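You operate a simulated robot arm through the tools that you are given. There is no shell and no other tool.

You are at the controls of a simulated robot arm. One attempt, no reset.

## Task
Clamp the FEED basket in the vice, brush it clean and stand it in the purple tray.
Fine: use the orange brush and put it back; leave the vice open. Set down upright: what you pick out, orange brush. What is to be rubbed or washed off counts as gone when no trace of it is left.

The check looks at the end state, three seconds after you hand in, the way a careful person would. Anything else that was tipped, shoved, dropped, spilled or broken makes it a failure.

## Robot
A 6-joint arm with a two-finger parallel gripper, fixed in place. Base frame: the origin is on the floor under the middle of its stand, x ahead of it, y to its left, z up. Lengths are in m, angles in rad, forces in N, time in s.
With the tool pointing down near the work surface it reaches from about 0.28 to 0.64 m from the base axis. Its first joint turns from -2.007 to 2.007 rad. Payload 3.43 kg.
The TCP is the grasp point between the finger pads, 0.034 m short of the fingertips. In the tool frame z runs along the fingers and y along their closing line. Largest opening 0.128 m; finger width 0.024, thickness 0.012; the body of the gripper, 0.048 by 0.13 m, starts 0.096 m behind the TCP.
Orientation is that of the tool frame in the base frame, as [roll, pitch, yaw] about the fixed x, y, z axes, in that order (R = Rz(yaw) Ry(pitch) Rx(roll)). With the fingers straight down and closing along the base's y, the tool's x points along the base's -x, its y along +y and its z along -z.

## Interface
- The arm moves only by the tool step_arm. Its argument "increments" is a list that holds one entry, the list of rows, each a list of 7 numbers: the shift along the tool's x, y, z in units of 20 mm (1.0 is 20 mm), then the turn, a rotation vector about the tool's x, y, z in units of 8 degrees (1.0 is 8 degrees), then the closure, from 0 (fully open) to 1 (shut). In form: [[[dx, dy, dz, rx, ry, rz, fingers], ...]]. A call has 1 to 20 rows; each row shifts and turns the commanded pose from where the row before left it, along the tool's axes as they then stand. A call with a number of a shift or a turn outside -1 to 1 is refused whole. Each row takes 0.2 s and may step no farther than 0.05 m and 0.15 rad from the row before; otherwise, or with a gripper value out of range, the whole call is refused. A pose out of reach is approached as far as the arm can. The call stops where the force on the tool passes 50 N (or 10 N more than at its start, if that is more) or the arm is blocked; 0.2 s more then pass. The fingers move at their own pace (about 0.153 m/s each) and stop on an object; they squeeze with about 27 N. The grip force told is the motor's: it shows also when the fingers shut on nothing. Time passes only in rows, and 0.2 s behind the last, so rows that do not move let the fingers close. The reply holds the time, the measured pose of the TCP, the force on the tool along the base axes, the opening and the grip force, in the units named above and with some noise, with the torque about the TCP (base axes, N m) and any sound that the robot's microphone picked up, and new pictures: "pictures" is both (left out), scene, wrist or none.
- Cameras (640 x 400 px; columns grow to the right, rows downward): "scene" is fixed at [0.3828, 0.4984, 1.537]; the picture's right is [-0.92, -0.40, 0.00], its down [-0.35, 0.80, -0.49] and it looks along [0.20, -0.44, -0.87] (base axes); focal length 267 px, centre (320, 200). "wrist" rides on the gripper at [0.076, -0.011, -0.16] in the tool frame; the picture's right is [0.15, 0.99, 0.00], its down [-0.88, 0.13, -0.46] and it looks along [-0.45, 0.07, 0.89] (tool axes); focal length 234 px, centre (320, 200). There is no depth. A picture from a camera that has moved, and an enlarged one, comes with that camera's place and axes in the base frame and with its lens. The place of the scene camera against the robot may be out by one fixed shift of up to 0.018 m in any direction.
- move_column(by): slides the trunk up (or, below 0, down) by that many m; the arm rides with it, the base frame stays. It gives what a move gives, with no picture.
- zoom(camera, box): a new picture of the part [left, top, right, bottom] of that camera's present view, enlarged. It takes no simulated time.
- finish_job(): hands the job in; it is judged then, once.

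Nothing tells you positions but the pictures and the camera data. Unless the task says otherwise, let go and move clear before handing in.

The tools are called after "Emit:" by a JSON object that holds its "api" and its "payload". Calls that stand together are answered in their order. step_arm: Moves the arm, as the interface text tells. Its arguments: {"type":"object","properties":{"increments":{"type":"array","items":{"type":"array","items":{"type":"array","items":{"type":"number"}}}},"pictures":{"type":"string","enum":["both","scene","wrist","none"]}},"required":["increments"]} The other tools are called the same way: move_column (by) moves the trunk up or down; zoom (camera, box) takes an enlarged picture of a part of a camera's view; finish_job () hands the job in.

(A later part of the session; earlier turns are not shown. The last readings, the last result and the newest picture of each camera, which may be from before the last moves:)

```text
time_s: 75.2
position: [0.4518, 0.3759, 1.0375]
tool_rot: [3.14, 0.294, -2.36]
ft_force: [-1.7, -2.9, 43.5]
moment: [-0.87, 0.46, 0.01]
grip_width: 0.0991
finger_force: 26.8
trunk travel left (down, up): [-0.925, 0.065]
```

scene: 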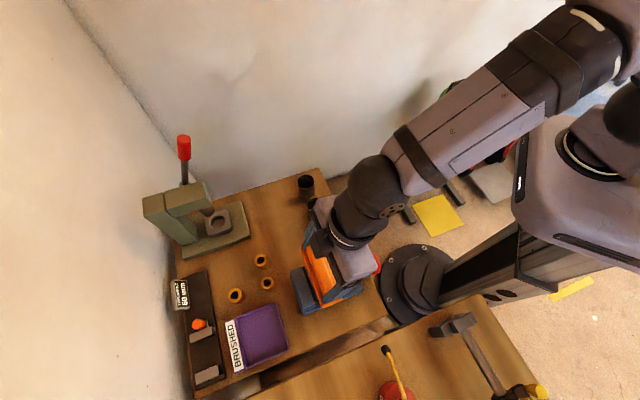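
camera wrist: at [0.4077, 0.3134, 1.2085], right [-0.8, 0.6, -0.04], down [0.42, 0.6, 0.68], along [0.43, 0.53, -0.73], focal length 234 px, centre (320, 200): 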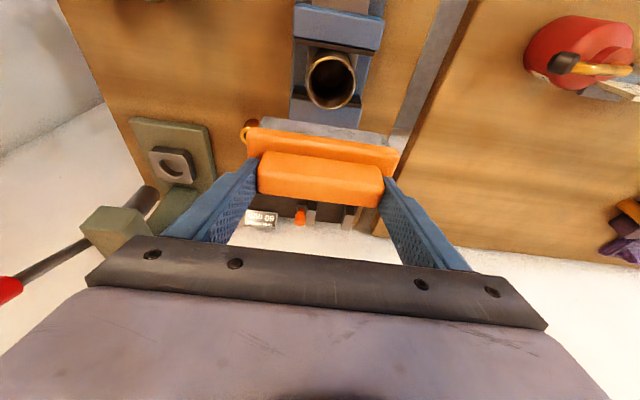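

Contact came at TCP z 1.038 and I pressed harder than needed, about 43 N. I'll back off to a light press and make a set of strokes, then check the effect.

Emit:
{"api": "step_arm", "payload": {"increments": [[[-0.076, 0, -0.26, 0, 0, 0, 1], [0.48, 0, -0.138, 0, 0, 0, 1], [0.48, 0, -0.138, 0, 0, 0, 1], [0.48, 0, -0.138, 0, 0, 0, 1], [-0.48, 0, 0.138, 0, 0, 0, 1], [-0.48, 0, 0.138, 0, 0, 0, 1], [-0.48, 0, 0.138, 0, 0, 0, 1], [-0.48, 0, 0.138, 0, 0, 0, 1], [-0.48, 0, 0.138, 0, 0, 0, 1], [-0.48, 0, 0.138, 0, 0, 0, 1], [0.48, 0, -0.138, 0, 0, 0, 1], [0.48, 0, -0.138, 0, 0, 0, 1], [0.48, 0, -0.138, 0, 0, 0, 1]]], "pictures": "both"}}

Emit:
{"api": "zoom", "payload": {"camera": "wrist", "box": [200, 60, 440, 250]}}

Emit:
{"api": "zoom", "payload": {"camera": "scene", "box": [270, 210, 390, 320]}}

```text
time_s: 78.0
position: [0.4546, 0.3786, 1.0375]
tool_rot: [3.141, 0.29, -2.359]
ft_force: [6.5, 6.2, 19.3]
moment: [0.43, -0.64, 0.08]
grip_width: 0.0993
finger_force: 26.7
trunk travel left (down, up): [-0.925, 0.065]
camera wrist: at [0.3792, 0.2889, 1.1683], right [-0.8, 0.6, -0.04], down [0.42, 0.59, 0.69], along [0.44, 0.53, -0.72], focal length 234 px, centre (320, 200)
```

scene: 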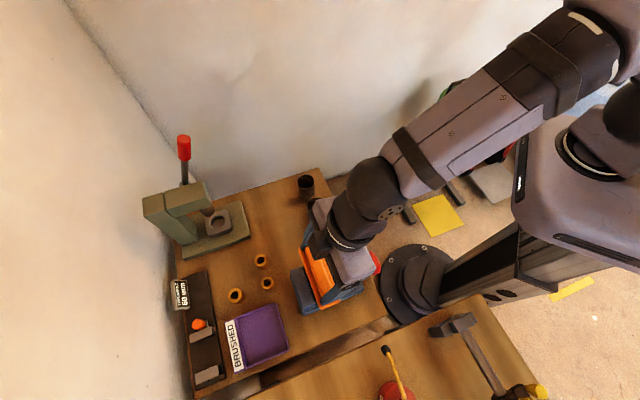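
wrist: 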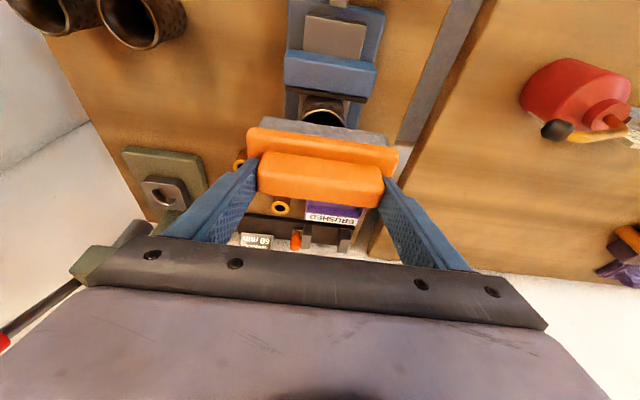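

```text
2.11 times, centred on (320, 155) of wrist
camera zoom: at [0.3792, 0.2889, 1.1683], right [-0.8, 0.6, -0.04], down [0.42, 0.59, 0.69], along [0.44, 0.53, -0.72], focal length 493 px, centre (320, 295)
```

zoom: 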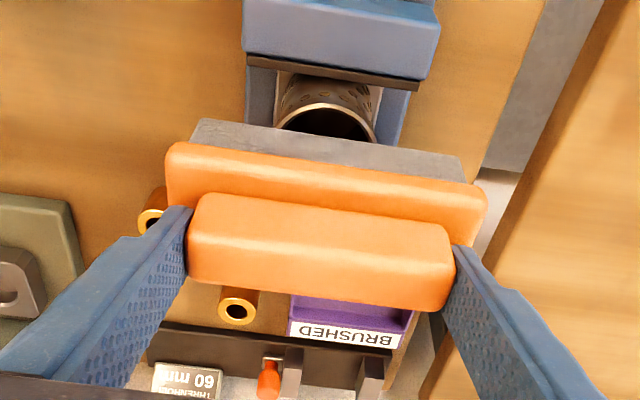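

```text
3.64 times, centred on (330, 265) of scene
camera zoom: at [0.3828, 0.4984, 1.537], right [-0.92, -0.4, 0.0], down [-0.35, 0.8, -0.49], along [0.2, -0.44, -0.87], focal length 971 px, centre (284, -36)
```

zoom: 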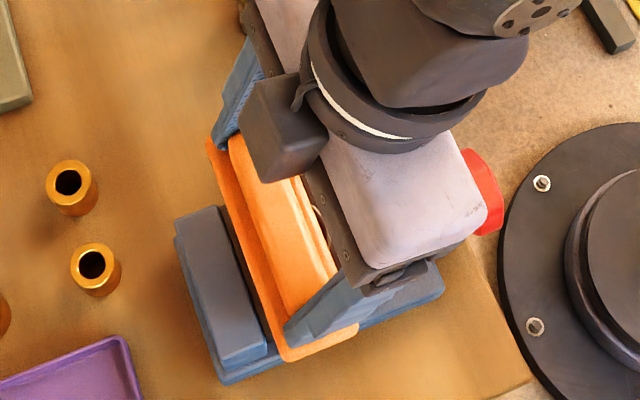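

I'll lift the brush off and slide it outward to see what the strokes did.

Emit:
{"api": "step_arm", "payload": {"increments": [[[-0.276, 0, -0.96, 0, 0, 0, 1], [-0.276, 0, -0.96, 0, 0, 0, 1], [-0.96, 0, 0.276, 0, 0, 0, 1], [-0.96, 0, 0.276, 0, 0, 0, 1]]], "pictures": "both"}}

Emit:
{"api": "zoom", "payload": {"camera": "wrist", "box": [285, 40, 375, 120]}}

Emit:
{"api": "zoom", "payload": {"camera": "scene", "box": [270, 210, 390, 320]}}

```text
time_s: 79.0
position: [0.4816, 0.4052, 1.0752]
tool_rot: [3.139, 0.278, -2.36]
ft_force: [-0.6, -0.1, -0.7]
moment: [0.0, 0.03, 0.0]
grip_width: 0.0992
finger_force: 27.5
trunk travel left (down, up): [-0.925, 0.065]
camera wrist: at [0.4068, 0.3155, 1.2079], right [-0.8, 0.6, -0.04], down [0.42, 0.6, 0.68], along [0.43, 0.53, -0.73], focal length 234 px, centre (320, 200)
```

scene: 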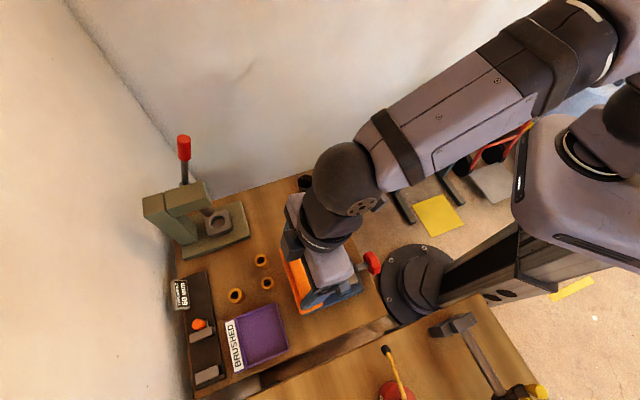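
wrist: 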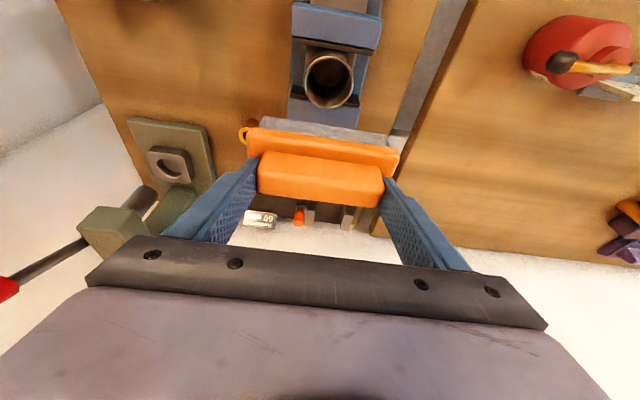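

```text
5.00 times, centred on (330, 80) of wrist
camera zoom: at [0.4068, 0.3155, 1.2079], right [-0.8, 0.6, -0.04], down [0.42, 0.6, 0.68], along [0.43, 0.53, -0.73], focal length 1171 px, centre (270, 800)
```

zoom: 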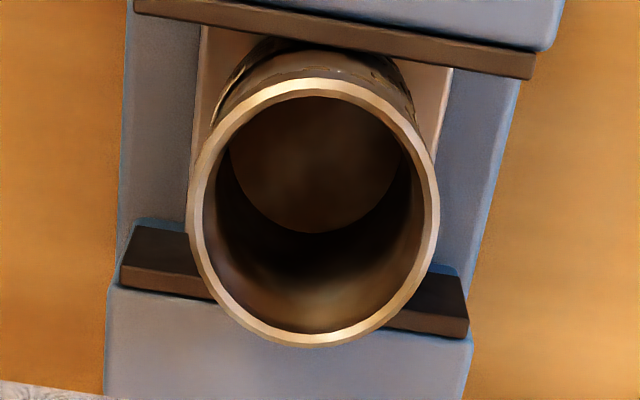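

```text
3.64 times, centred on (330, 265) of scene
camera zoom: at [0.3828, 0.4984, 1.537], right [-0.92, -0.4, 0.0], down [-0.35, 0.8, -0.49], along [0.2, -0.44, -0.87], focal length 971 px, centre (284, -36)
```

zoom: 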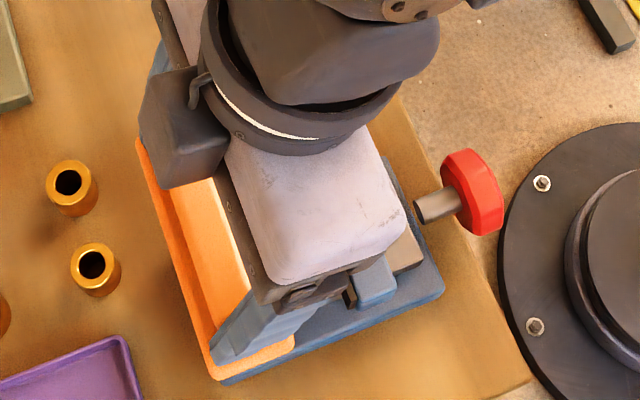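

The rim and wall look noticeably paler and greyer than before, so brushing is working. I'll go back and do more strokes in both directions.

Emit:
{"api": "step_arm", "payload": {"increments": [[[0.96, 0, -0.276, 0, 0, 0, 1], [0.96, 0, -0.276, 0, 0, 0, 1], [0.276, 0, 0.96, 0, 0, 0, 1], [0.276, 0, 0.96, 0, 0, 0, 1], [0.6, 0, -0.17, 0, 0, 0, 1], [0.6, 0, -0.17, 0, 0, 0, 1], [0.6, 0, -0.17, 0, 0, 0, 1], [-0.6, 0, 0.17, 0, 0, 0, 1], [-0.6, 0, 0.17, 0, 0, 0, 1], [-0.6, 0, 0.17, 0, 0, 0, 1], [-0.6, 0, 0.17, 0, 0, 0, 1], [-0.6, 0, 0.17, 0, 0, 0, 1], [-0.6, 0, 0.17, 0, 0, 0, 1], [0.6, 0, -0.17, 0, 0, 0, 1], [0.6, 0, -0.17, 0, 0, 0, 1], [0.6, 0, -0.17, 0, 0, 0, 1]]], "pictures": "none"}}

Emit:
{"api": "step_arm", "payload": {"increments": [[[0, 0.5, 0, 0, 0, 0, 1], [0, 0.5, 0, 0, 0, 0, 1], [0, 0.5, 0, 0, 0, 0, 1], [0, -0.5, 0, 0, 0, 0, 1], [0, -0.5, 0, 0, 0, 0, 1], [0, -0.5, 0, 0, 0, 0, 1], [0, -0.5, 0, 0, 0, 0, 1], [0, -0.5, 0, 0, 0, 0, 1], [0, -0.5, 0, 0, 0, 0, 1], [0, 0.5, 0, 0, 0, 0, 1], [0, 0.5, 0, 0, 0, 0, 1], [0, 0.5, 0, 0, 0, 0, 1], [0.6, 0, -0.17, 0, 0, 0, 1], [0.6, 0, -0.17, 0, 0, 0, 1], [-0.6, 0, 0.17, 0, 0, 0, 1], [-0.6, 0, 0.17, 0, 0, 0, 1], [-0.6, 0, 0.17, 0, 0, 0, 1], [-0.6, 0, 0.17, 0, 0, 0, 1], [0.6, 0, -0.17, 0, 0, 0, 1], [0.6, 0, -0.17, 0, 0, 0, 1]]], "pictures": "none"}}

Emit:
{"api": "step_arm", "payload": {"increments": [[[-0.276, 0, -0.96, 0, 0, 0, 1], [-0.276, 0, -0.96, 0, 0, 0, 1], [-0.96, 0, 0.276, 0, 0, 0, 1], [-0.96, 0, 0.276, 0, 0, 0, 1]]], "pictures": "wrist"}}

Emit:
{"api": "zoom", "payload": {"camera": "wrist", "box": [285, 40, 375, 120]}}

```text
time_s: 82.4
position: [0.4548, 0.3781, 1.0383]
tool_rot: [3.141, 0.292, -2.36]
ft_force: [5.0, 7.5, 20.1]
moment: [0.53, -0.55, 0.05]
grip_width: 0.0995
finger_force: 27.4
trunk travel left (down, up): [-0.925, 0.065]
```

```text
time_s: 86.6
position: [0.4525, 0.3776, 1.0378]
tool_rot: [3.14, 0.289, -2.359]
ft_force: [3.0, 3.0, 23.3]
moment: [0.23, -0.31, 0.05]
grip_width: 0.0992
finger_force: 27.0
trunk travel left (down, up): [-0.925, 0.065]
```

```text
time_s: 87.6
position: [0.4805, 0.4058, 1.0735]
tool_rot: [3.139, 0.277, -2.36]
ft_force: [0.7, 1.1, -0.6]
moment: [-0.02, 0.0, 0.0]
grip_width: 0.0994
finger_force: 26.9
trunk travel left (down, up): [-0.925, 0.065]
camera wrist: at [0.4064, 0.3159, 1.2059], right [-0.8, 0.6, -0.04], down [0.42, 0.6, 0.68], along [0.43, 0.53, -0.73], focal length 234 px, centre (320, 200)
```

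wrist: 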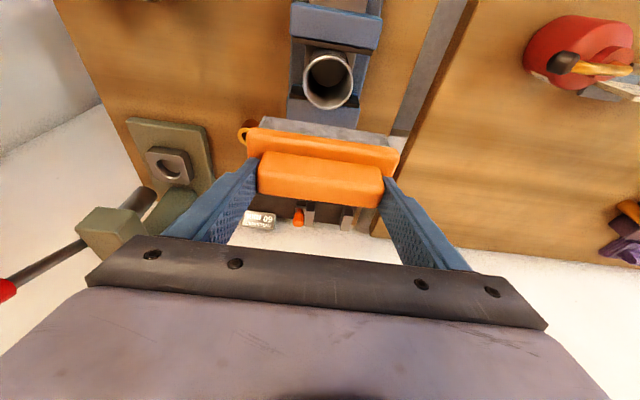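

```text
5.00 times, centred on (330, 80) of wrist
camera zoom: at [0.4064, 0.3159, 1.2059], right [-0.8, 0.6, -0.04], down [0.42, 0.6, 0.68], along [0.43, 0.53, -0.73], focal length 1171 px, centre (270, 800)
```

zoom: 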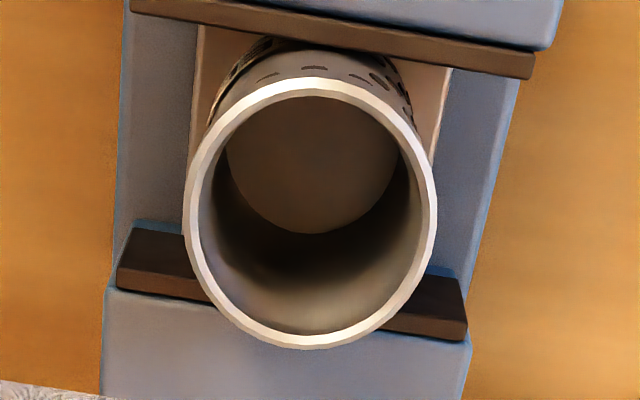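

The whole basket is turning from brown to bright metal, so the cleaning is working. I'll do another round to be sure no trace is left.

Emit:
{"api": "step_arm", "payload": {"increments": [[[0.96, 0, -0.276, 0, 0, 0, 1], [0.96, 0, -0.276, 0, 0, 0, 1], [0.276, 0, 0.96, 0, 0, 0, 1], [0.276, 0, 0.96, 0, 0, 0, 1], [0.6, 0, -0.17, 0, 0, 0, 1], [0.6, 0, -0.17, 0, 0, 0, 1], [0.6, 0, -0.17, 0, 0, 0, 1], [-0.6, 0, 0.17, 0, 0, 0, 1], [-0.6, 0, 0.17, 0, 0, 0, 1], [-0.6, 0, 0.17, 0, 0, 0, 1], [-0.6, 0, 0.17, 0, 0, 0, 1], [-0.6, 0, 0.17, 0, 0, 0, 1], [-0.6, 0, 0.17, 0, 0, 0, 1], [0.6, 0, -0.17, 0, 0, 0, 1], [0.6, 0, -0.17, 0, 0, 0, 1], [0.6, 0, -0.17, 0, 0, 0, 1]]], "pictures": "none"}}

Emit:
{"api": "step_arm", "payload": {"increments": [[[0, 0.5, 0, 0, 0, 0, 1], [0, 0.5, 0, 0, 0, 0, 1], [0, 0.5, 0, 0, 0, 0, 1], [0, -0.5, 0, 0, 0, 0, 1], [0, -0.5, 0, 0, 0, 0, 1], [0, -0.5, 0, 0, 0, 0, 1], [0, -0.5, 0, 0, 0, 0, 1], [0, -0.5, 0, 0, 0, 0, 1], [0, -0.5, 0, 0, 0, 0, 1], [0, 0.5, 0, 0, 0, 0, 1], [0, 0.5, 0, 0, 0, 0, 1], [0, 0.5, 0, 0, 0, 0, 1], [0.6, 0, -0.17, 0, 0, 0, 1], [0.6, 0, -0.17, 0, 0, 0, 1], [-0.6, 0, 0.17, 0, 0, 0, 1], [-0.6, 0, 0.17, 0, 0, 0, 1], [-0.6, 0, 0.17, 0, 0, 0, 1], [-0.6, 0, 0.17, 0, 0, 0, 1], [0.6, 0, -0.17, 0, 0, 0, 1], [0.6, 0, -0.17, 0, 0, 0, 1]]], "pictures": "none"}}

Emit:
{"api": "step_arm", "payload": {"increments": [[[-0.276, 0, -0.96, 0, 0, 0, 1], [-0.276, 0, -0.96, 0, 0, 0, 1], [-0.96, 0, 0.276, 0, 0, 0, 1], [-0.96, 0, 0.276, 0, 0, 0, 1]]], "pictures": "wrist"}}

Emit:
{"api": "zoom", "payload": {"camera": "wrist", "box": [285, 40, 375, 120]}}

```text
time_s: 91.0
position: [0.4532, 0.3802, 1.0377]
tool_rot: [3.14, 0.29, -2.358]
ft_force: [4.1, 4.8, 20.8]
moment: [0.3, -0.5, 0.0]
grip_width: 0.0994
finger_force: 27.6
trunk travel left (down, up): [-0.925, 0.065]
```

```text
time_s: 95.2
position: [0.4532, 0.3779, 1.0379]
tool_rot: [3.14, 0.289, -2.36]
ft_force: [3.5, 2.5, 23.1]
moment: [0.15, -0.49, -0.02]
grip_width: 0.099
finger_force: 27.2
trunk travel left (down, up): [-0.925, 0.065]
```

```text
time_s: 96.2
position: [0.4817, 0.4077, 1.0717]
tool_rot: [3.137, 0.277, -2.358]
ft_force: [0.9, 0.3, -1.5]
moment: [-0.02, 0.04, 0.0]
grip_width: 0.0993
finger_force: 27.5
trunk travel left (down, up): [-0.925, 0.065]
camera wrist: at [0.4072, 0.317, 1.2049], right [-0.8, 0.6, -0.04], down [0.42, 0.6, 0.68], along [0.43, 0.53, -0.73], focal length 234 px, centre (320, 200)
```

wrist: 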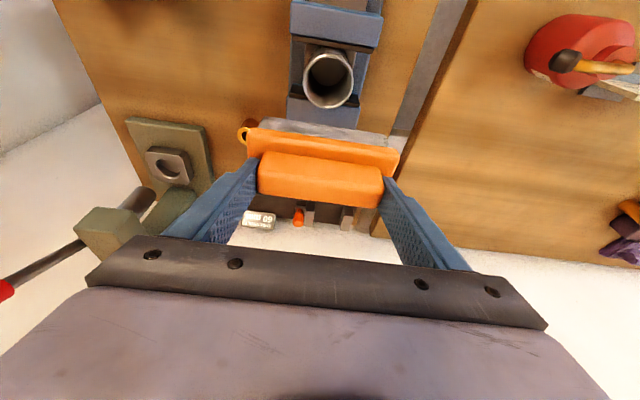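

```text
5.00 times, centred on (330, 80) of wrist
camera zoom: at [0.4072, 0.317, 1.2049], right [-0.8, 0.6, -0.04], down [0.42, 0.6, 0.68], along [0.43, 0.53, -0.73], focal length 1171 px, centre (270, 800)
```

zoom: 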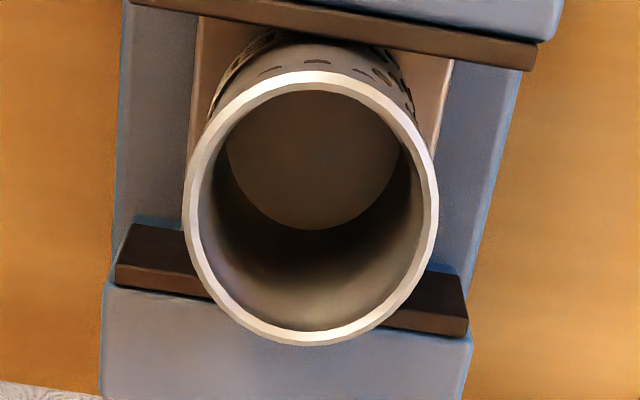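

The look is unchanged from the last round, so it appears fully clean. I'll make one more short round for certainty and then look at it from the scene camera.

Emit:
{"api": "step_arm", "payload": {"increments": [[[0.96, 0, -0.276, 0, 0, 0, 1], [0.96, 0, -0.276, 0, 0, 0, 1], [0.276, 0, 0.96, 0, 0, 0, 1], [0.25, 0, 0.88, 0, 0, 0, 1], [0.6, 0, -0.172, 0, 0, 0, 1], [0.6, 0, -0.172, 0, 0, 0, 1], [0.6, 0, -0.172, 0, 0, 0, 1], [-0.6, 0, 0.172, 0, 0, 0, 1], [-0.6, 0, 0.172, 0, 0, 0, 1], [-0.6, 0, 0.172, 0, 0, 0, 1], [-0.6, 0, 0.172, 0, 0, 0, 1], [-0.6, 0, 0.172, 0, 0, 0, 1], [-0.6, 0, 0.172, 0, 0, 0, 1], [0.6, 0, -0.172, 0, 0, 0, 1], [0.6, 0, -0.172, 0, 0, 0, 1], [0.6, 0, -0.172, 0, 0, 0, 1], [0, 0.5, 0, 0, 0, 0, 1], [0, 0.5, 0, 0, 0, 0, 1], [0, -0.5, 0, 0, 0, 0, 1], [0, -0.5, 0, 0, 0, 0, 1]]], "pictures": "none"}}

Emit:
{"api": "step_arm", "payload": {"increments": [[[-0.276, 0, -0.96, 0, 0, 0, 1], [-0.276, 0, -0.96, 0, 0, 0, 1], [-0.276, 0, -0.96, 0, 0, 0, 1], [0, -0.95, 0, 0, 0, 0, 1], [0, -0.95, 0, 0, 0, 0, 1], [0, -0.95, 0, 0, 0, 0, 1], [0, -0.95, 0, 0, 0, 0, 1], [0, -0.95, 0, 0, 0, 0, 1], [0, -0.95, 0, 0, 0, 0, 1], [0, -0.95, 0, 0, 0, 0, 1], [0, -0.95, 0, 0, 0, 0, 1], [0, -0.95, 0, 0, 0, 0, 1], [0, -0.95, 0, 0, 0, 0, 1]]], "pictures": "both"}}

Emit:
{"api": "zoom", "payload": {"camera": "scene", "box": [290, 240, 350, 310]}}

```text
time_s: 100.4
position: [0.4507, 0.3778, 1.0375]
tool_rot: [3.138, 0.281, -2.359]
ft_force: [-2.7, 3.1, 17.3]
moment: [0.42, 0.31, 0.0]
grip_width: 0.0994
finger_force: 27.2
trunk travel left (down, up): [-0.925, 0.065]
```

```text
time_s: 103.2
position: [0.5861, 0.242, 1.0937]
tool_rot: [3.14, 0.277, -2.36]
ft_force: [-0.7, 0.1, -1.1]
moment: [0.03, 0.0, 0.0]
grip_width: 0.0993
finger_force: 27.2
trunk travel left (down, up): [-0.925, 0.065]
camera wrist: at [0.5127, 0.1521, 1.2259], right [-0.8, 0.6, -0.04], down [0.42, 0.6, 0.68], along [0.43, 0.53, -0.73], focal length 234 px, centre (320, 200)
```

scene: 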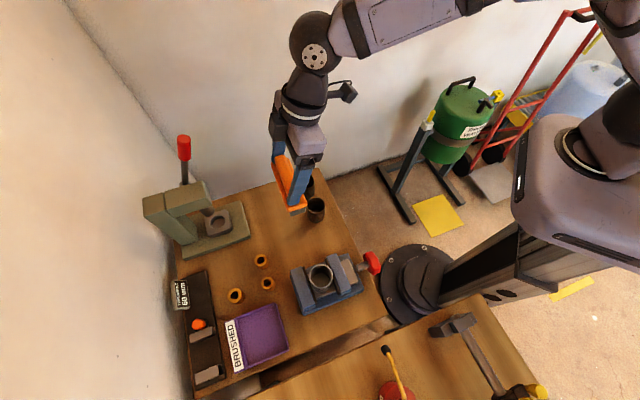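
wrist: 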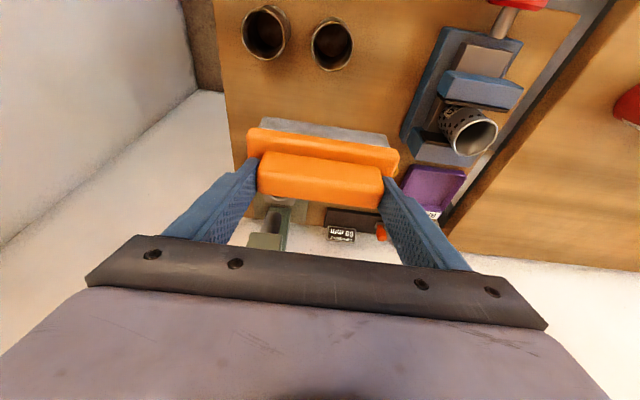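

```text
5.71 times, centred on (320, 275) of scene
camera zoom: at [0.3828, 0.4984, 1.537], right [-0.92, -0.4, 0.0], down [-0.35, 0.8, -0.49], along [0.2, -0.44, -0.87], focal length 1526 px, centre (320, -229)
```

zoom: 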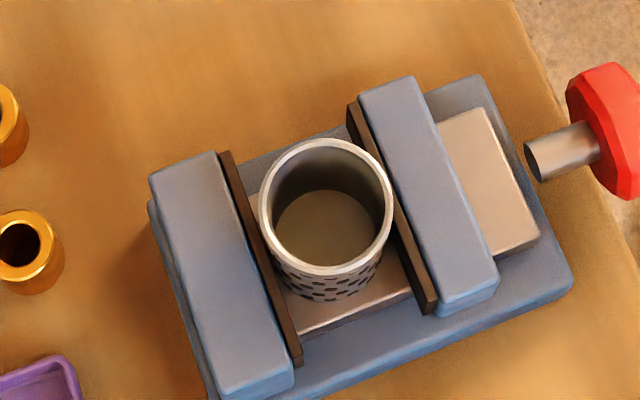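

The basket is bright clean metal all over. Next I'll return the brush to where it stood, starting with a descent to just above its spot.

Emit:
{"api": "step_arm", "payload": {"increments": [[[0.033, -0.006, 0.908, 0, 0, 0, 1], [0.033, -0.006, 0.908, 0, 0, 0, 1], [0.033, -0.006, 0.908, 0, 0, 0, 1], [0.033, -0.006, 0.908, 0, 0, 0, 1], [0.033, -0.006, 0.908, 0, 0, 0, 1], [0.033, -0.006, 0.908, 0, 0, 0, 1], [0.033, -0.006, 0.908, 0, 0, 0, 1], [0.033, -0.006, 0.908, 0, 0, 0, 1], [0.033, -0.006, 0.908, 0, 0, 0, 1], [0, 0, 0, 0, 0, 0, 1]]], "pictures": "both"}}

Emit:
{"api": "zoom", "payload": {"camera": "wrist", "box": [200, 100, 440, 250]}}

Emit:
{"api": "zoom", "payload": {"camera": "scene", "box": [240, 180, 340, 260]}}

```text
time_s: 105.4
position: [0.6172, 0.2674, 0.9373]
tool_rot: [3.137, 0.279, -2.36]
ft_force: [-0.7, 0.3, -0.5]
moment: [0.0, -0.01, -0.01]
grip_width: 0.099
finger_force: 27.1
trunk travel left (down, up): [-0.925, 0.065]
camera wrist: at [0.5417, 0.1783, 1.0684], right [-0.8, 0.6, -0.04], down [0.42, 0.6, 0.68], along [0.43, 0.53, -0.73], focal length 234 px, centre (320, 200)
```

scene: 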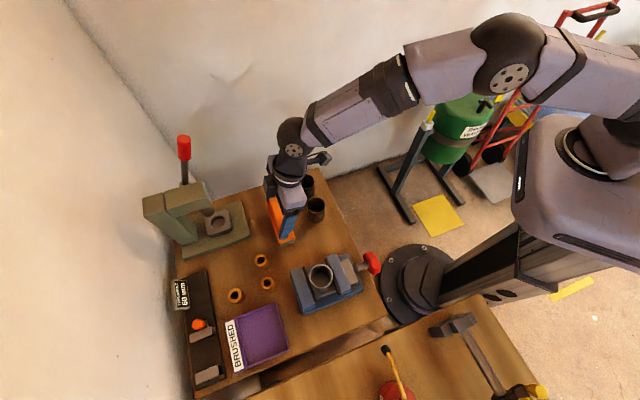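
wrist: 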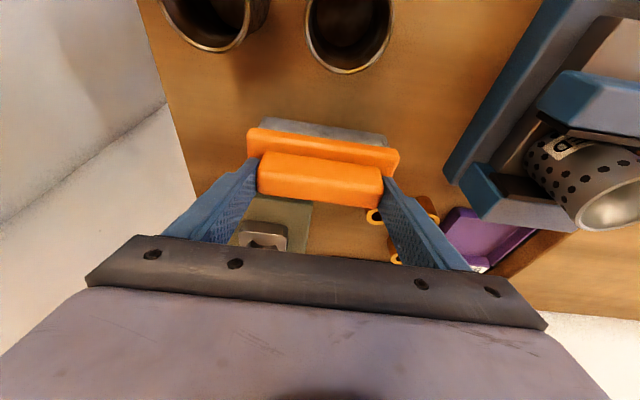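

```text
2.67 times, centred on (320, 175) of wrist
camera zoom: at [0.5417, 0.1783, 1.0684], right [-0.8, 0.6, -0.04], down [0.42, 0.6, 0.68], along [0.43, 0.53, -0.73], focal length 624 px, centre (320, 267)
```

zoom: 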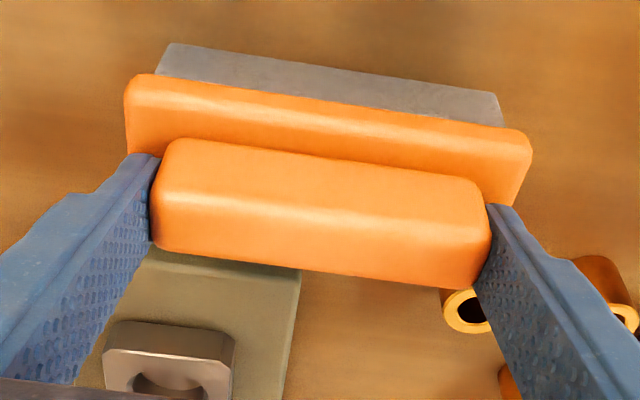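

```text
5.00 times, centred on (290, 220) of scene
camera zoom: at [0.3828, 0.4984, 1.537], right [-0.92, -0.4, 0.0], down [-0.35, 0.8, -0.49], along [0.2, -0.44, -0.87], focal length 1335 px, centre (470, 100)
```

zoom: 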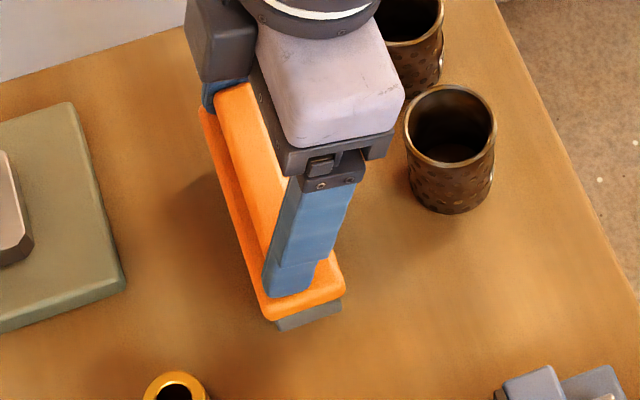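

It lines up to within a couple of millimetres of its old spot. I'll lower it the last bit to the table.

Emit:
{"api": "step_arm", "payload": {"increments": [[[0.055, 0.08, 0.19, 0, 0, 0, 1], [0.055, 0, 0.19, 0, 0, 0, 1], [0.055, 0, 0.19, 0, 0, 0, 1], [0, 0, 0, 0, 0, 0, 1]]], "pictures": "none"}}

Emit:
{"api": "step_arm", "payload": {"increments": [[[0.028, 0, 0.096, 0, 0, 0, 1], [0, 0, 0, 0, 0, 0, 1]]], "pictures": "none"}}

```text
time_s: 106.4
position: [0.6138, 0.2703, 0.9242]
tool_rot: [3.138, 0.28, -2.358]
ft_force: [-0.3, 0.3, -1.2]
moment: [0.01, 0.01, 0.02]
grip_width: 0.0992
finger_force: 26.7
trunk travel left (down, up): [-0.925, 0.065]
```

```text
time_s: 107.0
position: [0.6141, 0.2713, 0.9231]
tool_rot: [3.137, 0.279, -2.359]
ft_force: [0.0, 0.1, -0.9]
moment: [0.03, 0.0, 0.03]
grip_width: 0.0993
finger_force: 26.6
trunk travel left (down, up): [-0.925, 0.065]
```

Emit:
{"api": "step_arm", "payload": {"increments": [[[0.028, 0, 0.096, 0, 0, 0, 1], [0, 0, 0, 0, 0, 0, 1]]], "pictures": "none"}}

Emit:
{"api": "step_arm", "payload": {"increments": [[[0.028, 0, 0.096, 0, 0, 0, 1], [0, 0, 0, 0, 0, 0, 1]]], "pictures": "none"}}

```text
time_s: 107.6
position: [0.6136, 0.269, 0.9225]
tool_rot: [3.14, 0.283, -2.36]
ft_force: [-1.5, 1.4, 4.4]
moment: [-0.09, -0.2, 0.01]
grip_width: 0.0995
finger_force: 27.0
trunk travel left (down, up): [-0.925, 0.065]
```

```text
time_s: 108.2
position: [0.6139, 0.2705, 0.921]
tool_rot: [3.141, 0.284, -2.359]
ft_force: [-2.8, 0.0, 16.7]
moment: [-0.1, 0.1, 0.05]
grip_width: 0.0993
finger_force: 26.5
trunk travel left (down, up): [-0.925, 0.065]
```

The brush is on the table with about 17 N. I'll ease off and open.

Emit:
{"api": "step_arm", "payload": {"increments": [[[-0.014, 0, -0.05, 0, 0, 0, 1], [0, 0, 0, 0, 0, 0, 0.2], [0, 0, 0, 0, 0, 0, 0.1], [0, 0, 0, 0, 0, 0, 0], [0, 0, 0, 0, 0, 0, 0], [-0.05, 0, -0.2, 0, 0, 0, 0], [-0.1, 0, -0.4, 0, 0, 0, 0], [-0.276, 0, -0.96, 0, 0, 0, 0], [-0.276, 0, -0.96, 0, 0, 0, 0], [-0.276, 0, -0.96, 0, 0, 0, 0], [-0.276, 0, -0.96, 0, 0, 0, 0], [-0.276, 0, -0.96, 0, 0, 0, 0]]], "pictures": "both"}}

Emit:
{"api": "zoom", "payload": {"camera": "wrist", "box": [200, 60, 440, 250]}}

Emit:
{"api": "zoom", "payload": {"camera": "scene", "box": [240, 180, 340, 260]}}

```text
time_s: 110.8
position: [0.6145, 0.2693, 1.0335]
tool_rot: [3.14, 0.28, -2.36]
ft_force: [0.6, -0.2, 0.3]
moment: [-0.02, 0.0, -0.01]
grip_width: 0.128
finger_force: 0.1
trunk travel left (down, up): [-0.925, 0.065]
camera wrist: at [0.5395, 0.1783, 1.1652], right [-0.8, 0.6, -0.04], down [0.42, 0.6, 0.68], along [0.43, 0.53, -0.73], focal length 234 px, centre (320, 200)
```

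scene: 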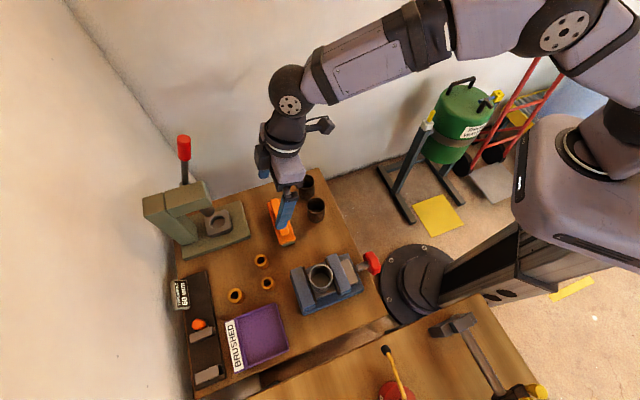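
wrist: 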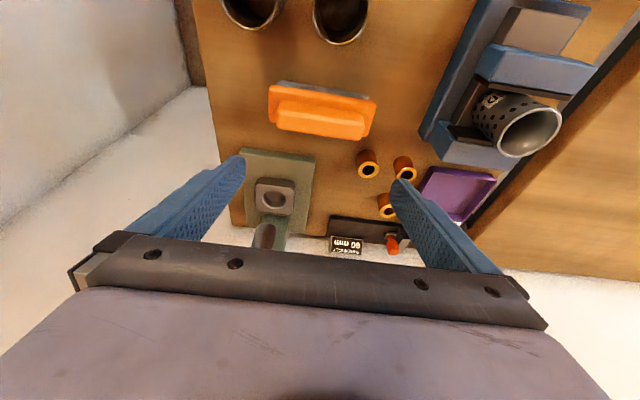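

```text
2.11 times, centred on (320, 155) of wrist
camera zoom: at [0.5395, 0.1783, 1.1652], right [-0.8, 0.6, -0.04], down [0.42, 0.6, 0.68], along [0.43, 0.53, -0.73], focal length 493 px, centre (320, 295)
```

zoom: 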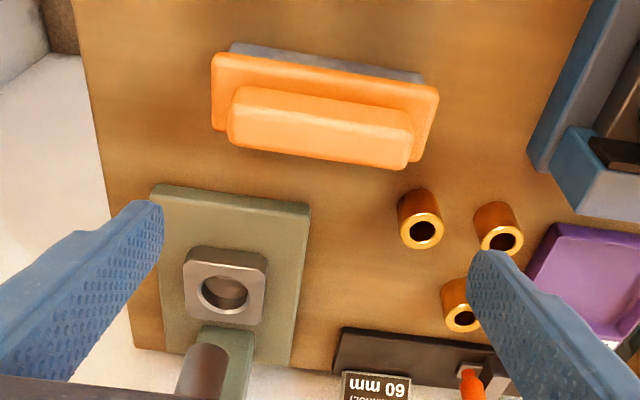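

```text
5.00 times, centred on (290, 220) of scene
camera zoom: at [0.3828, 0.4984, 1.537], right [-0.92, -0.4, 0.0], down [-0.35, 0.8, -0.49], along [0.2, -0.44, -0.87], focal length 1335 px, centre (470, 100)
```

zoom: 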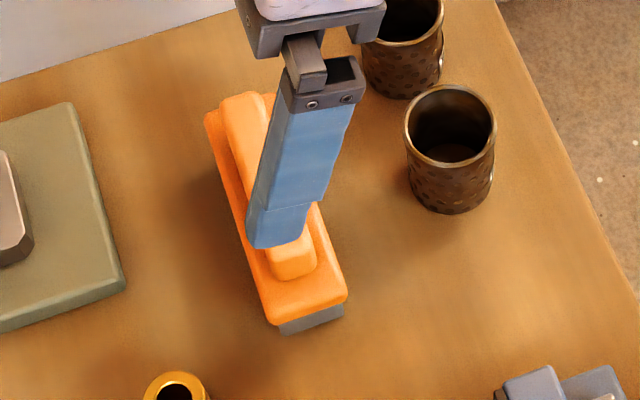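

The brush is back standing in its place. Before opening the vice, I'll look at the purple tray to check its position and reach.

Emit:
{"api": "step_arm", "payload": {"increments": [[[0.024, 0.975, -0.293, 0, 0, 0, 0], [0.024, 0.975, -0.293, 0, 0, 0, 0], [0.024, 0.975, -0.293, 0, 0, 0, 0], [0.024, 0.975, -0.293, 0, 0, 0, 0], [0.024, 0.975, -0.293, 0, 0, 0, 0], [0.024, 0.975, -0.293, 0, 0, 0, 0], [0.024, 0.975, -0.293, 0, 0, 0, 0], [0.024, 0.975, -0.293, 0, 0, 0, 0], [0.024, 0.975, -0.293, 0, 0, 0, 0], [0.024, 0.975, -0.293, 0, 0, 0, 0], [0.024, 0.975, -0.293, 0, 0, 0, 0], [0.024, 0.975, -0.293, 0, 0, 0, 0]]], "pictures": "both"}}

Emit:
{"api": "zoom", "payload": {"camera": "wrist", "box": [200, 60, 440, 250]}}

Emit:
{"api": "zoom", "payload": {"camera": "scene", "box": [170, 270, 310, 400]}}

```text
time_s: 113.4
position: [0.4304, 0.4179, 1.099]
tool_rot: [3.14, 0.28, -2.361]
ft_force: [-0.5, 0.1, -0.5]
moment: [-0.03, -0.03, -0.05]
grip_width: 0.1278
finger_force: 0.0
trunk travel left (down, up): [-0.925, 0.065]
camera wrist: at [0.3554, 0.3287, 1.2303], right [-0.8, 0.6, -0.04], down [0.42, 0.6, 0.68], along [0.43, 0.53, -0.73], focal length 234 px, centre (320, 200)
```

scene: 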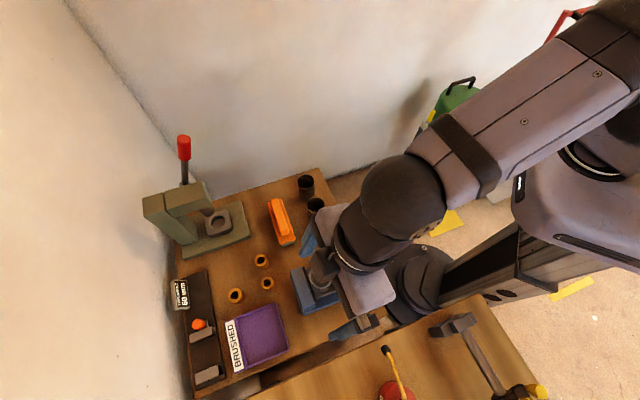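
wrist: 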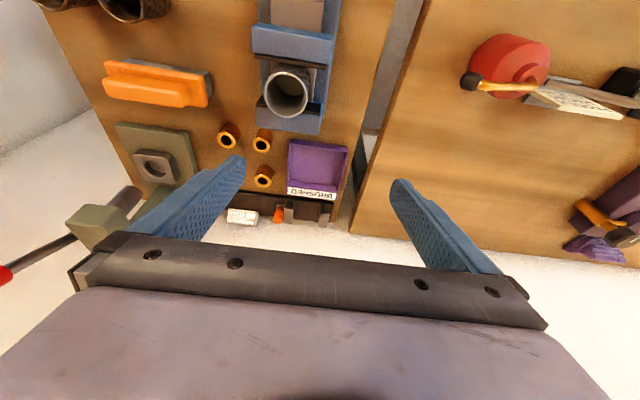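

```text
2.11 times, centred on (320, 155) of wrist
camera zoom: at [0.3554, 0.3287, 1.2303], right [-0.8, 0.6, -0.04], down [0.42, 0.6, 0.68], along [0.43, 0.53, -0.73], focal length 493 px, centre (320, 295)
```

zoom: 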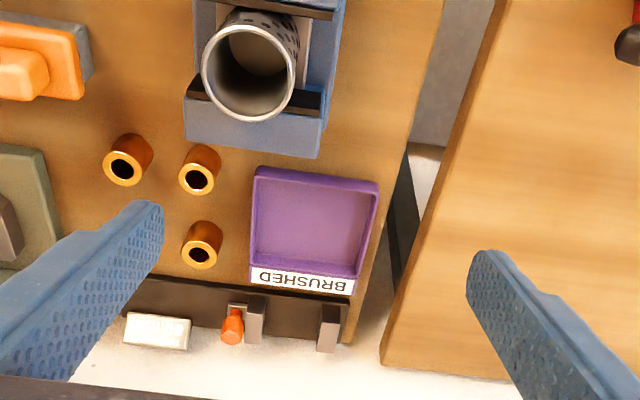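

```text
3.08 times, centred on (240, 335) of scene
camera zoom: at [0.3828, 0.4984, 1.537], right [-0.92, -0.4, 0.0], down [-0.35, 0.8, -0.49], along [0.2, -0.44, -0.87], focal length 822 px, centre (566, -215)
```

zoom: 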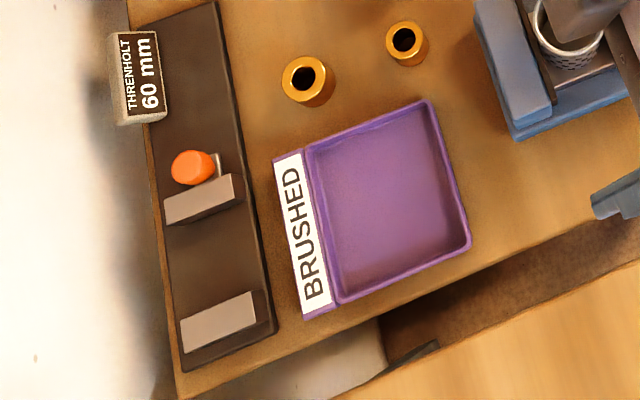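

The tray spans r 0.696–0.80 and is centred near t -0.006, so it needs a tilted tool. I'll test the reach now, high above the tray, with about 35° tilt.

Emit:
{"api": "step_arm", "payload": {"increments": [[[0, 0, 0, 0, -1, 0, 0], [0, 0, 0, 0, -1, 0, 0], [0, 0, 0, 0, -0.4, 0, 0], [-0.338, 0, 0.918, 0, 0, 0, 0], [-0.338, 0, 0.918, 0, 0, 0, 0], [-0.338, 0, 0.918, 0, 0, 0, 0], [-0.338, 0, 0.918, 0, 0, 0, 0], [-0.338, 0, 0.918, 0, 0, 0, 0], [-0.338, 0, 0.918, 0, 0, 0, 0], [-0.338, 0, 0.918, 0, 0, 0, 0], [-0.338, 0, 0.918, 0, 0, 0, 0], [-0.338, 0, 0.918, 0, 0, 0, 0]]], "pictures": "both"}}

Emit:
{"api": "zoom", "payload": {"camera": "wrist", "box": [200, 60, 440, 250]}}

```text
time_s: 116.0
position: [0.5348, 0.5214, 0.9988]
tool_rot: [3.138, 0.614, -2.36]
ft_force: [0.8, 0.6, -0.1]
moment: [0.02, 0.04, 0.0]
grip_width: 0.1281
finger_force: 0.1
trunk travel left (down, up): [-0.925, 0.065]
camera wrist: at [0.4333, 0.4048, 1.0845], right [-0.78, 0.62, -0.08], down [0.23, 0.41, 0.88], along [0.58, 0.67, -0.47], focal length 234 px, centre (320, 200)
```

scene: 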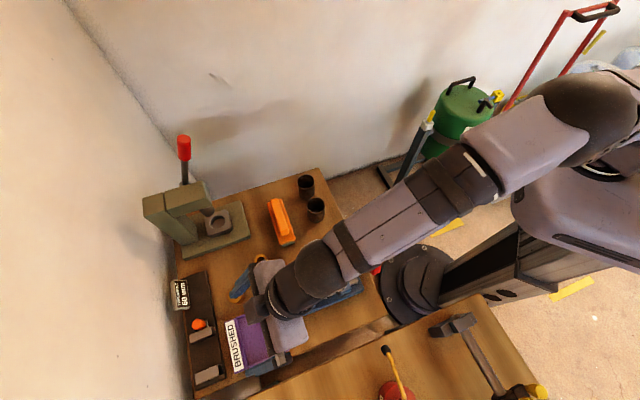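
wrist: 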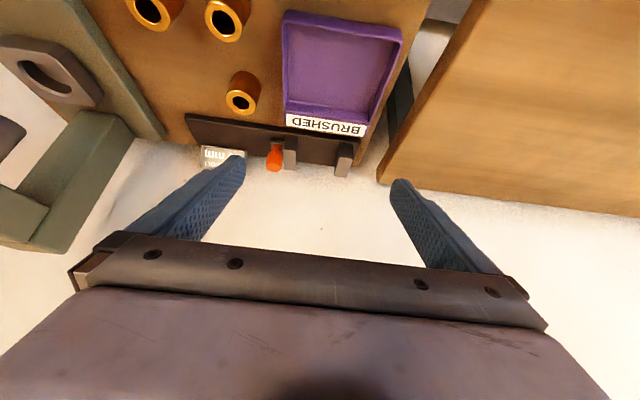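

```text
2.11 times, centred on (320, 155) of wrist
camera zoom: at [0.4333, 0.4048, 1.0845], right [-0.78, 0.62, -0.08], down [0.23, 0.41, 0.88], along [0.58, 0.67, -0.47], focal length 493 px, centre (320, 295)
```

zoom: 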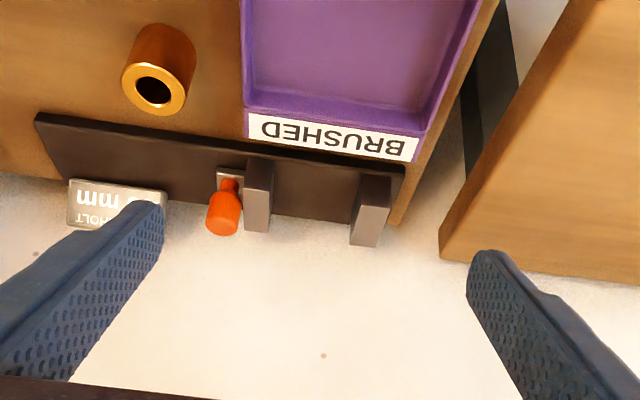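

The tilted tool reaches over the tray centre (r 0.747). Now I'll back away and straighten up, then go to the knob to open the vice.

Emit:
{"api": "step_arm", "payload": {"increments": [[[0.338, 0, -0.918, 0, 0, 0, 0], [0.338, 0, -0.918, 0, 0, 0, 0], [0.338, 0, -0.918, 0, 0, 0, 0], [0.338, 0, -0.918, 0, 0, 0, 0], [0.338, 0, -0.918, 0, 0, 0, 0], [0.338, 0, -0.918, 0, 0, 0, 0], [0.338, 0, -0.918, 0, 0, 0, 0], [0.338, 0, -0.918, 0, 0, 0, 0], [0.338, 0, -0.918, 0, 0, 0, 0], [0, 0, 0, 0, 1, 0, 0], [0, 0, 0, 0, 1, 0, 0], [0, 0, 0, 0, 1, 0, 0], [0, 0, 0, 0, 1, 0, 0], [0, 0, 0, 0, 0.4, 0, 0]]], "pictures": "none"}}

```text
time_s: 119.0
position: [0.4299, 0.4179, 1.0978]
tool_rot: [3.138, -0.002, -2.359]
ft_force: [0.0, -0.5, -0.1]
moment: [0.0, 0.02, -0.01]
grip_width: 0.1279
finger_force: 0.0
trunk travel left (down, up): [-0.925, 0.065]
```

Emit:
{"api": "step_arm", "payload": {"increments": [[[0.99, -0.294, 0.2, 0, 0, 0, 0.2], [0.99, -0.294, 0.2, 0, 0, 0, 0.2], [0.99, -0.294, 0.4, 0, 0, 0, 0.2], [0.99, -0.294, 0.6, 0, 0, 0, 0.2], [0.99, -0.294, 0.8, 0, 0, 0, 0.2], [0.99, -0.294, 0.9, 0, 0, 0, 0.2], [0.99, -0.294, 0.9, 0, 0, 0, 0.2], [0.99, -0.294, 0.9, 0, 0, 0, 0.2]]], "pictures": "both"}}

Emit:
{"api": "zoom", "payload": {"camera": "wrist", "box": [240, 80, 400, 240]}}

Emit:
{"api": "zoom", "payload": {"camera": "scene", "box": [280, 230, 400, 320]}}

```text
time_s: 120.8
position: [0.3516, 0.2721, 0.9999]
tool_rot: [3.138, 0.001, -2.359]
ft_force: [0.3, -0.7, 0.5]
moment: [0.01, 0.03, 0.05]
grip_width: 0.1026
finger_force: 0.1
trunk travel left (down, up): [-0.925, 0.065]
camera wrist: at [0.3061, 0.2112, 1.1594], right [-0.8, 0.6, 0.0], down [0.53, 0.71, 0.46], along [0.27, 0.37, -0.89], focal length 234 px, centre (320, 200)
```

scene: 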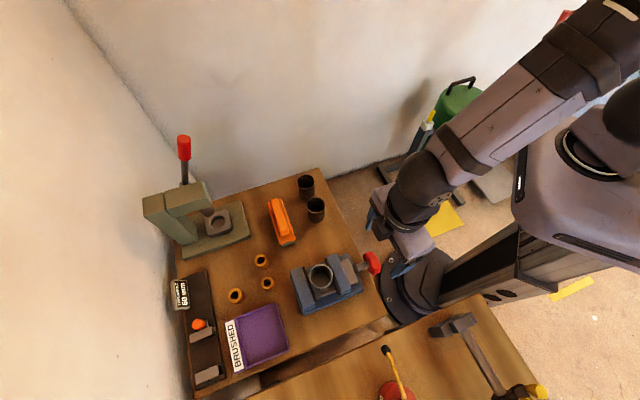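
wrist: 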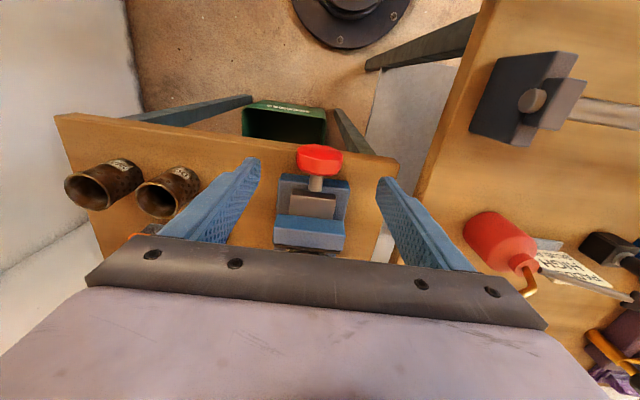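

```text
2.50 times, centred on (320, 160) of wrist
camera zoom: at [0.3061, 0.2112, 1.1594], right [-0.8, 0.6, 0.0], down [0.53, 0.71, 0.46], along [0.27, 0.37, -0.89], focal length 585 px, centre (320, 300)
```

zoom: 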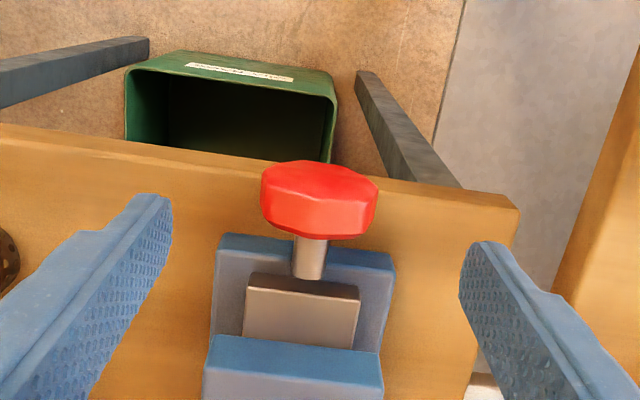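

```text
4.44 times, centred on (340, 275) of scene
camera zoom: at [0.3828, 0.4984, 1.537], right [-0.92, -0.4, 0.0], down [-0.35, 0.8, -0.49], along [0.2, -0.44, -0.87], focal length 1187 px, centre (231, -133)
```

zoom: 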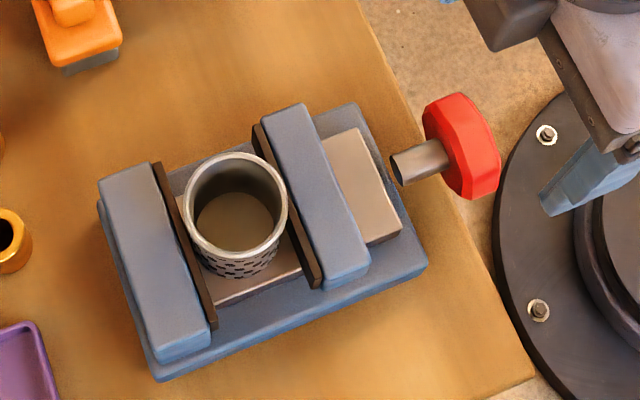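

The vice is still clamped. I'll descend over the knob and check how its flats lie.

Emit:
{"api": "step_arm", "payload": {"increments": [[[0, 0, 1, 0, 0, 0, 0.2], [0, 0, 1, 0, 0, 0, 0.2], [0, 0, 1, 0, 0, 0, 0.2], [0, 0, 1, 0, 0, 0, 0.2], [0, 0, 1, 0, 0, 0, 0.2], [0, 0, 0.55, 0, 0, 0, 0.2], [0, 0, 0, 0, 0, 0, 0.2]]], "pictures": "wrist"}}

Emit:
{"api": "zoom", "payload": {"camera": "wrist", "box": [240, 120, 400, 240]}}

```text
time_s: 122.4
position: [0.351, 0.2721, 0.8886]
tool_rot: [3.138, 0.001, -2.359]
ft_force: [-0.7, -0.6, 0.2]
moment: [0.03, -0.02, -0.03]
grip_width: 0.1025
finger_force: 0.2
trunk travel left (down, up): [-0.925, 0.065]
camera wrist: at [0.306, 0.2114, 1.0478], right [-0.8, 0.6, 0.0], down [0.53, 0.71, 0.46], along [0.27, 0.37, -0.89], focal length 234 px, centre (320, 200)
```

wrist: 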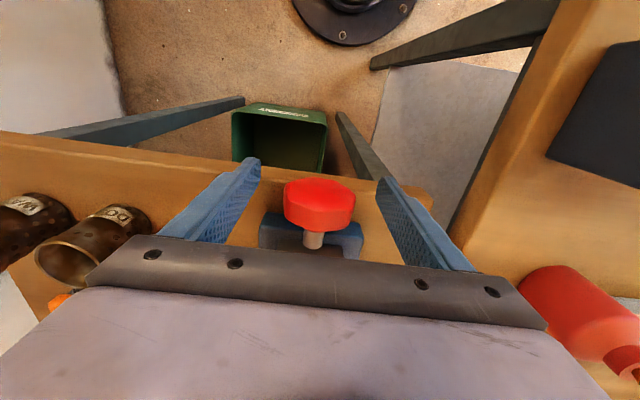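

```text
3.33 times, centred on (320, 180) of wrist
camera zoom: at [0.306, 0.2114, 1.0478], right [-0.8, 0.6, 0.0], down [0.53, 0.71, 0.46], along [0.27, 0.37, -0.89], focal length 781 px, centre (320, 267)
```

zoom: 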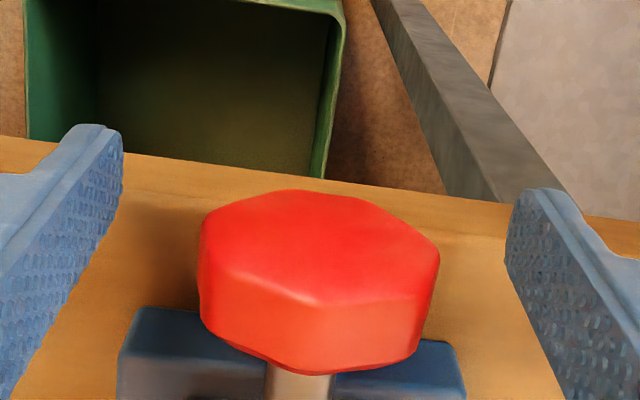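

A vertex is on top, so the flats lie at ±22.5°. I'll tilt -22.5°, grip, and turn counter-clockwise to open.

Emit:
{"api": "step_arm", "payload": {"increments": [[[0, 0.05, 0, -0.94, 0, 0, 0.3], [0, 0, 0, -0.94, 0, 0, 0.35], [0, 0, 0, -0.94, 0, 0, 0.35], [0, 0, 0, 0, 0, 0, 0.6], [0, 0, 0, 0, 0, 0, 1], [0, 0, 0, 0, 0, 0, 1]]], "pictures": "wrist"}}

Emit:
{"api": "zoom", "payload": {"camera": "wrist", "box": [240, 120, 400, 240]}}

```text
time_s: 123.8
position: [0.3526, 0.2718, 0.8886]
tool_rot: [2.746, -0.001, -2.361]
ft_force: [6.7, -10.8, -8.7]
moment: [0.36, -0.47, -0.62]
grip_width: 0.0549
finger_force: 45.1
trunk travel left (down, up): [-0.925, 0.065]
camera wrist: at [0.3491, 0.1683, 1.0305], right [-0.75, 0.54, 0.38], down [0.66, 0.58, 0.47], along [0.04, 0.61, -0.8], focal length 234 px, centre (320, 200)
```

wrist: 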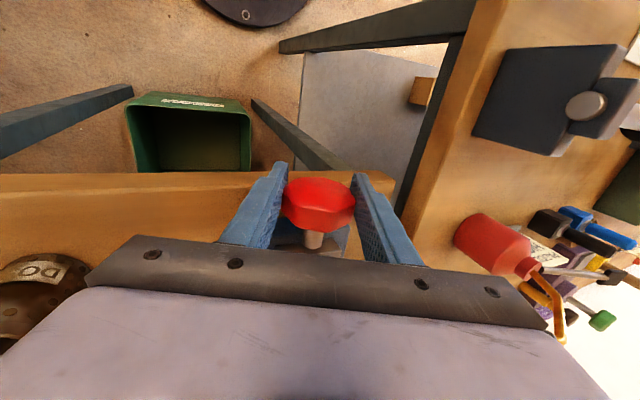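

```text
3.33 times, centred on (320, 180) of wrist
camera zoom: at [0.3491, 0.1683, 1.0305], right [-0.75, 0.54, 0.38], down [0.66, 0.58, 0.47], along [0.04, 0.61, -0.8], focal length 781 px, centre (320, 267)
```

zoom: 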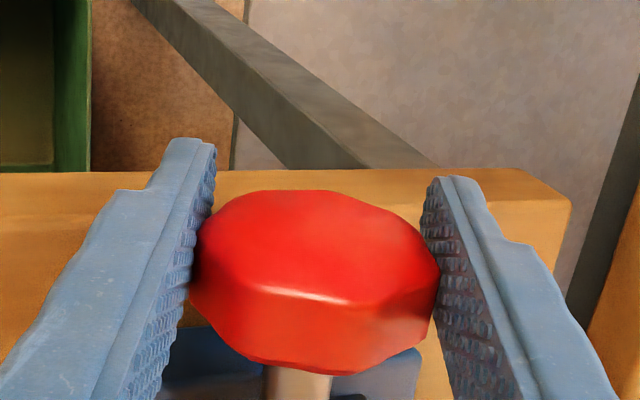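

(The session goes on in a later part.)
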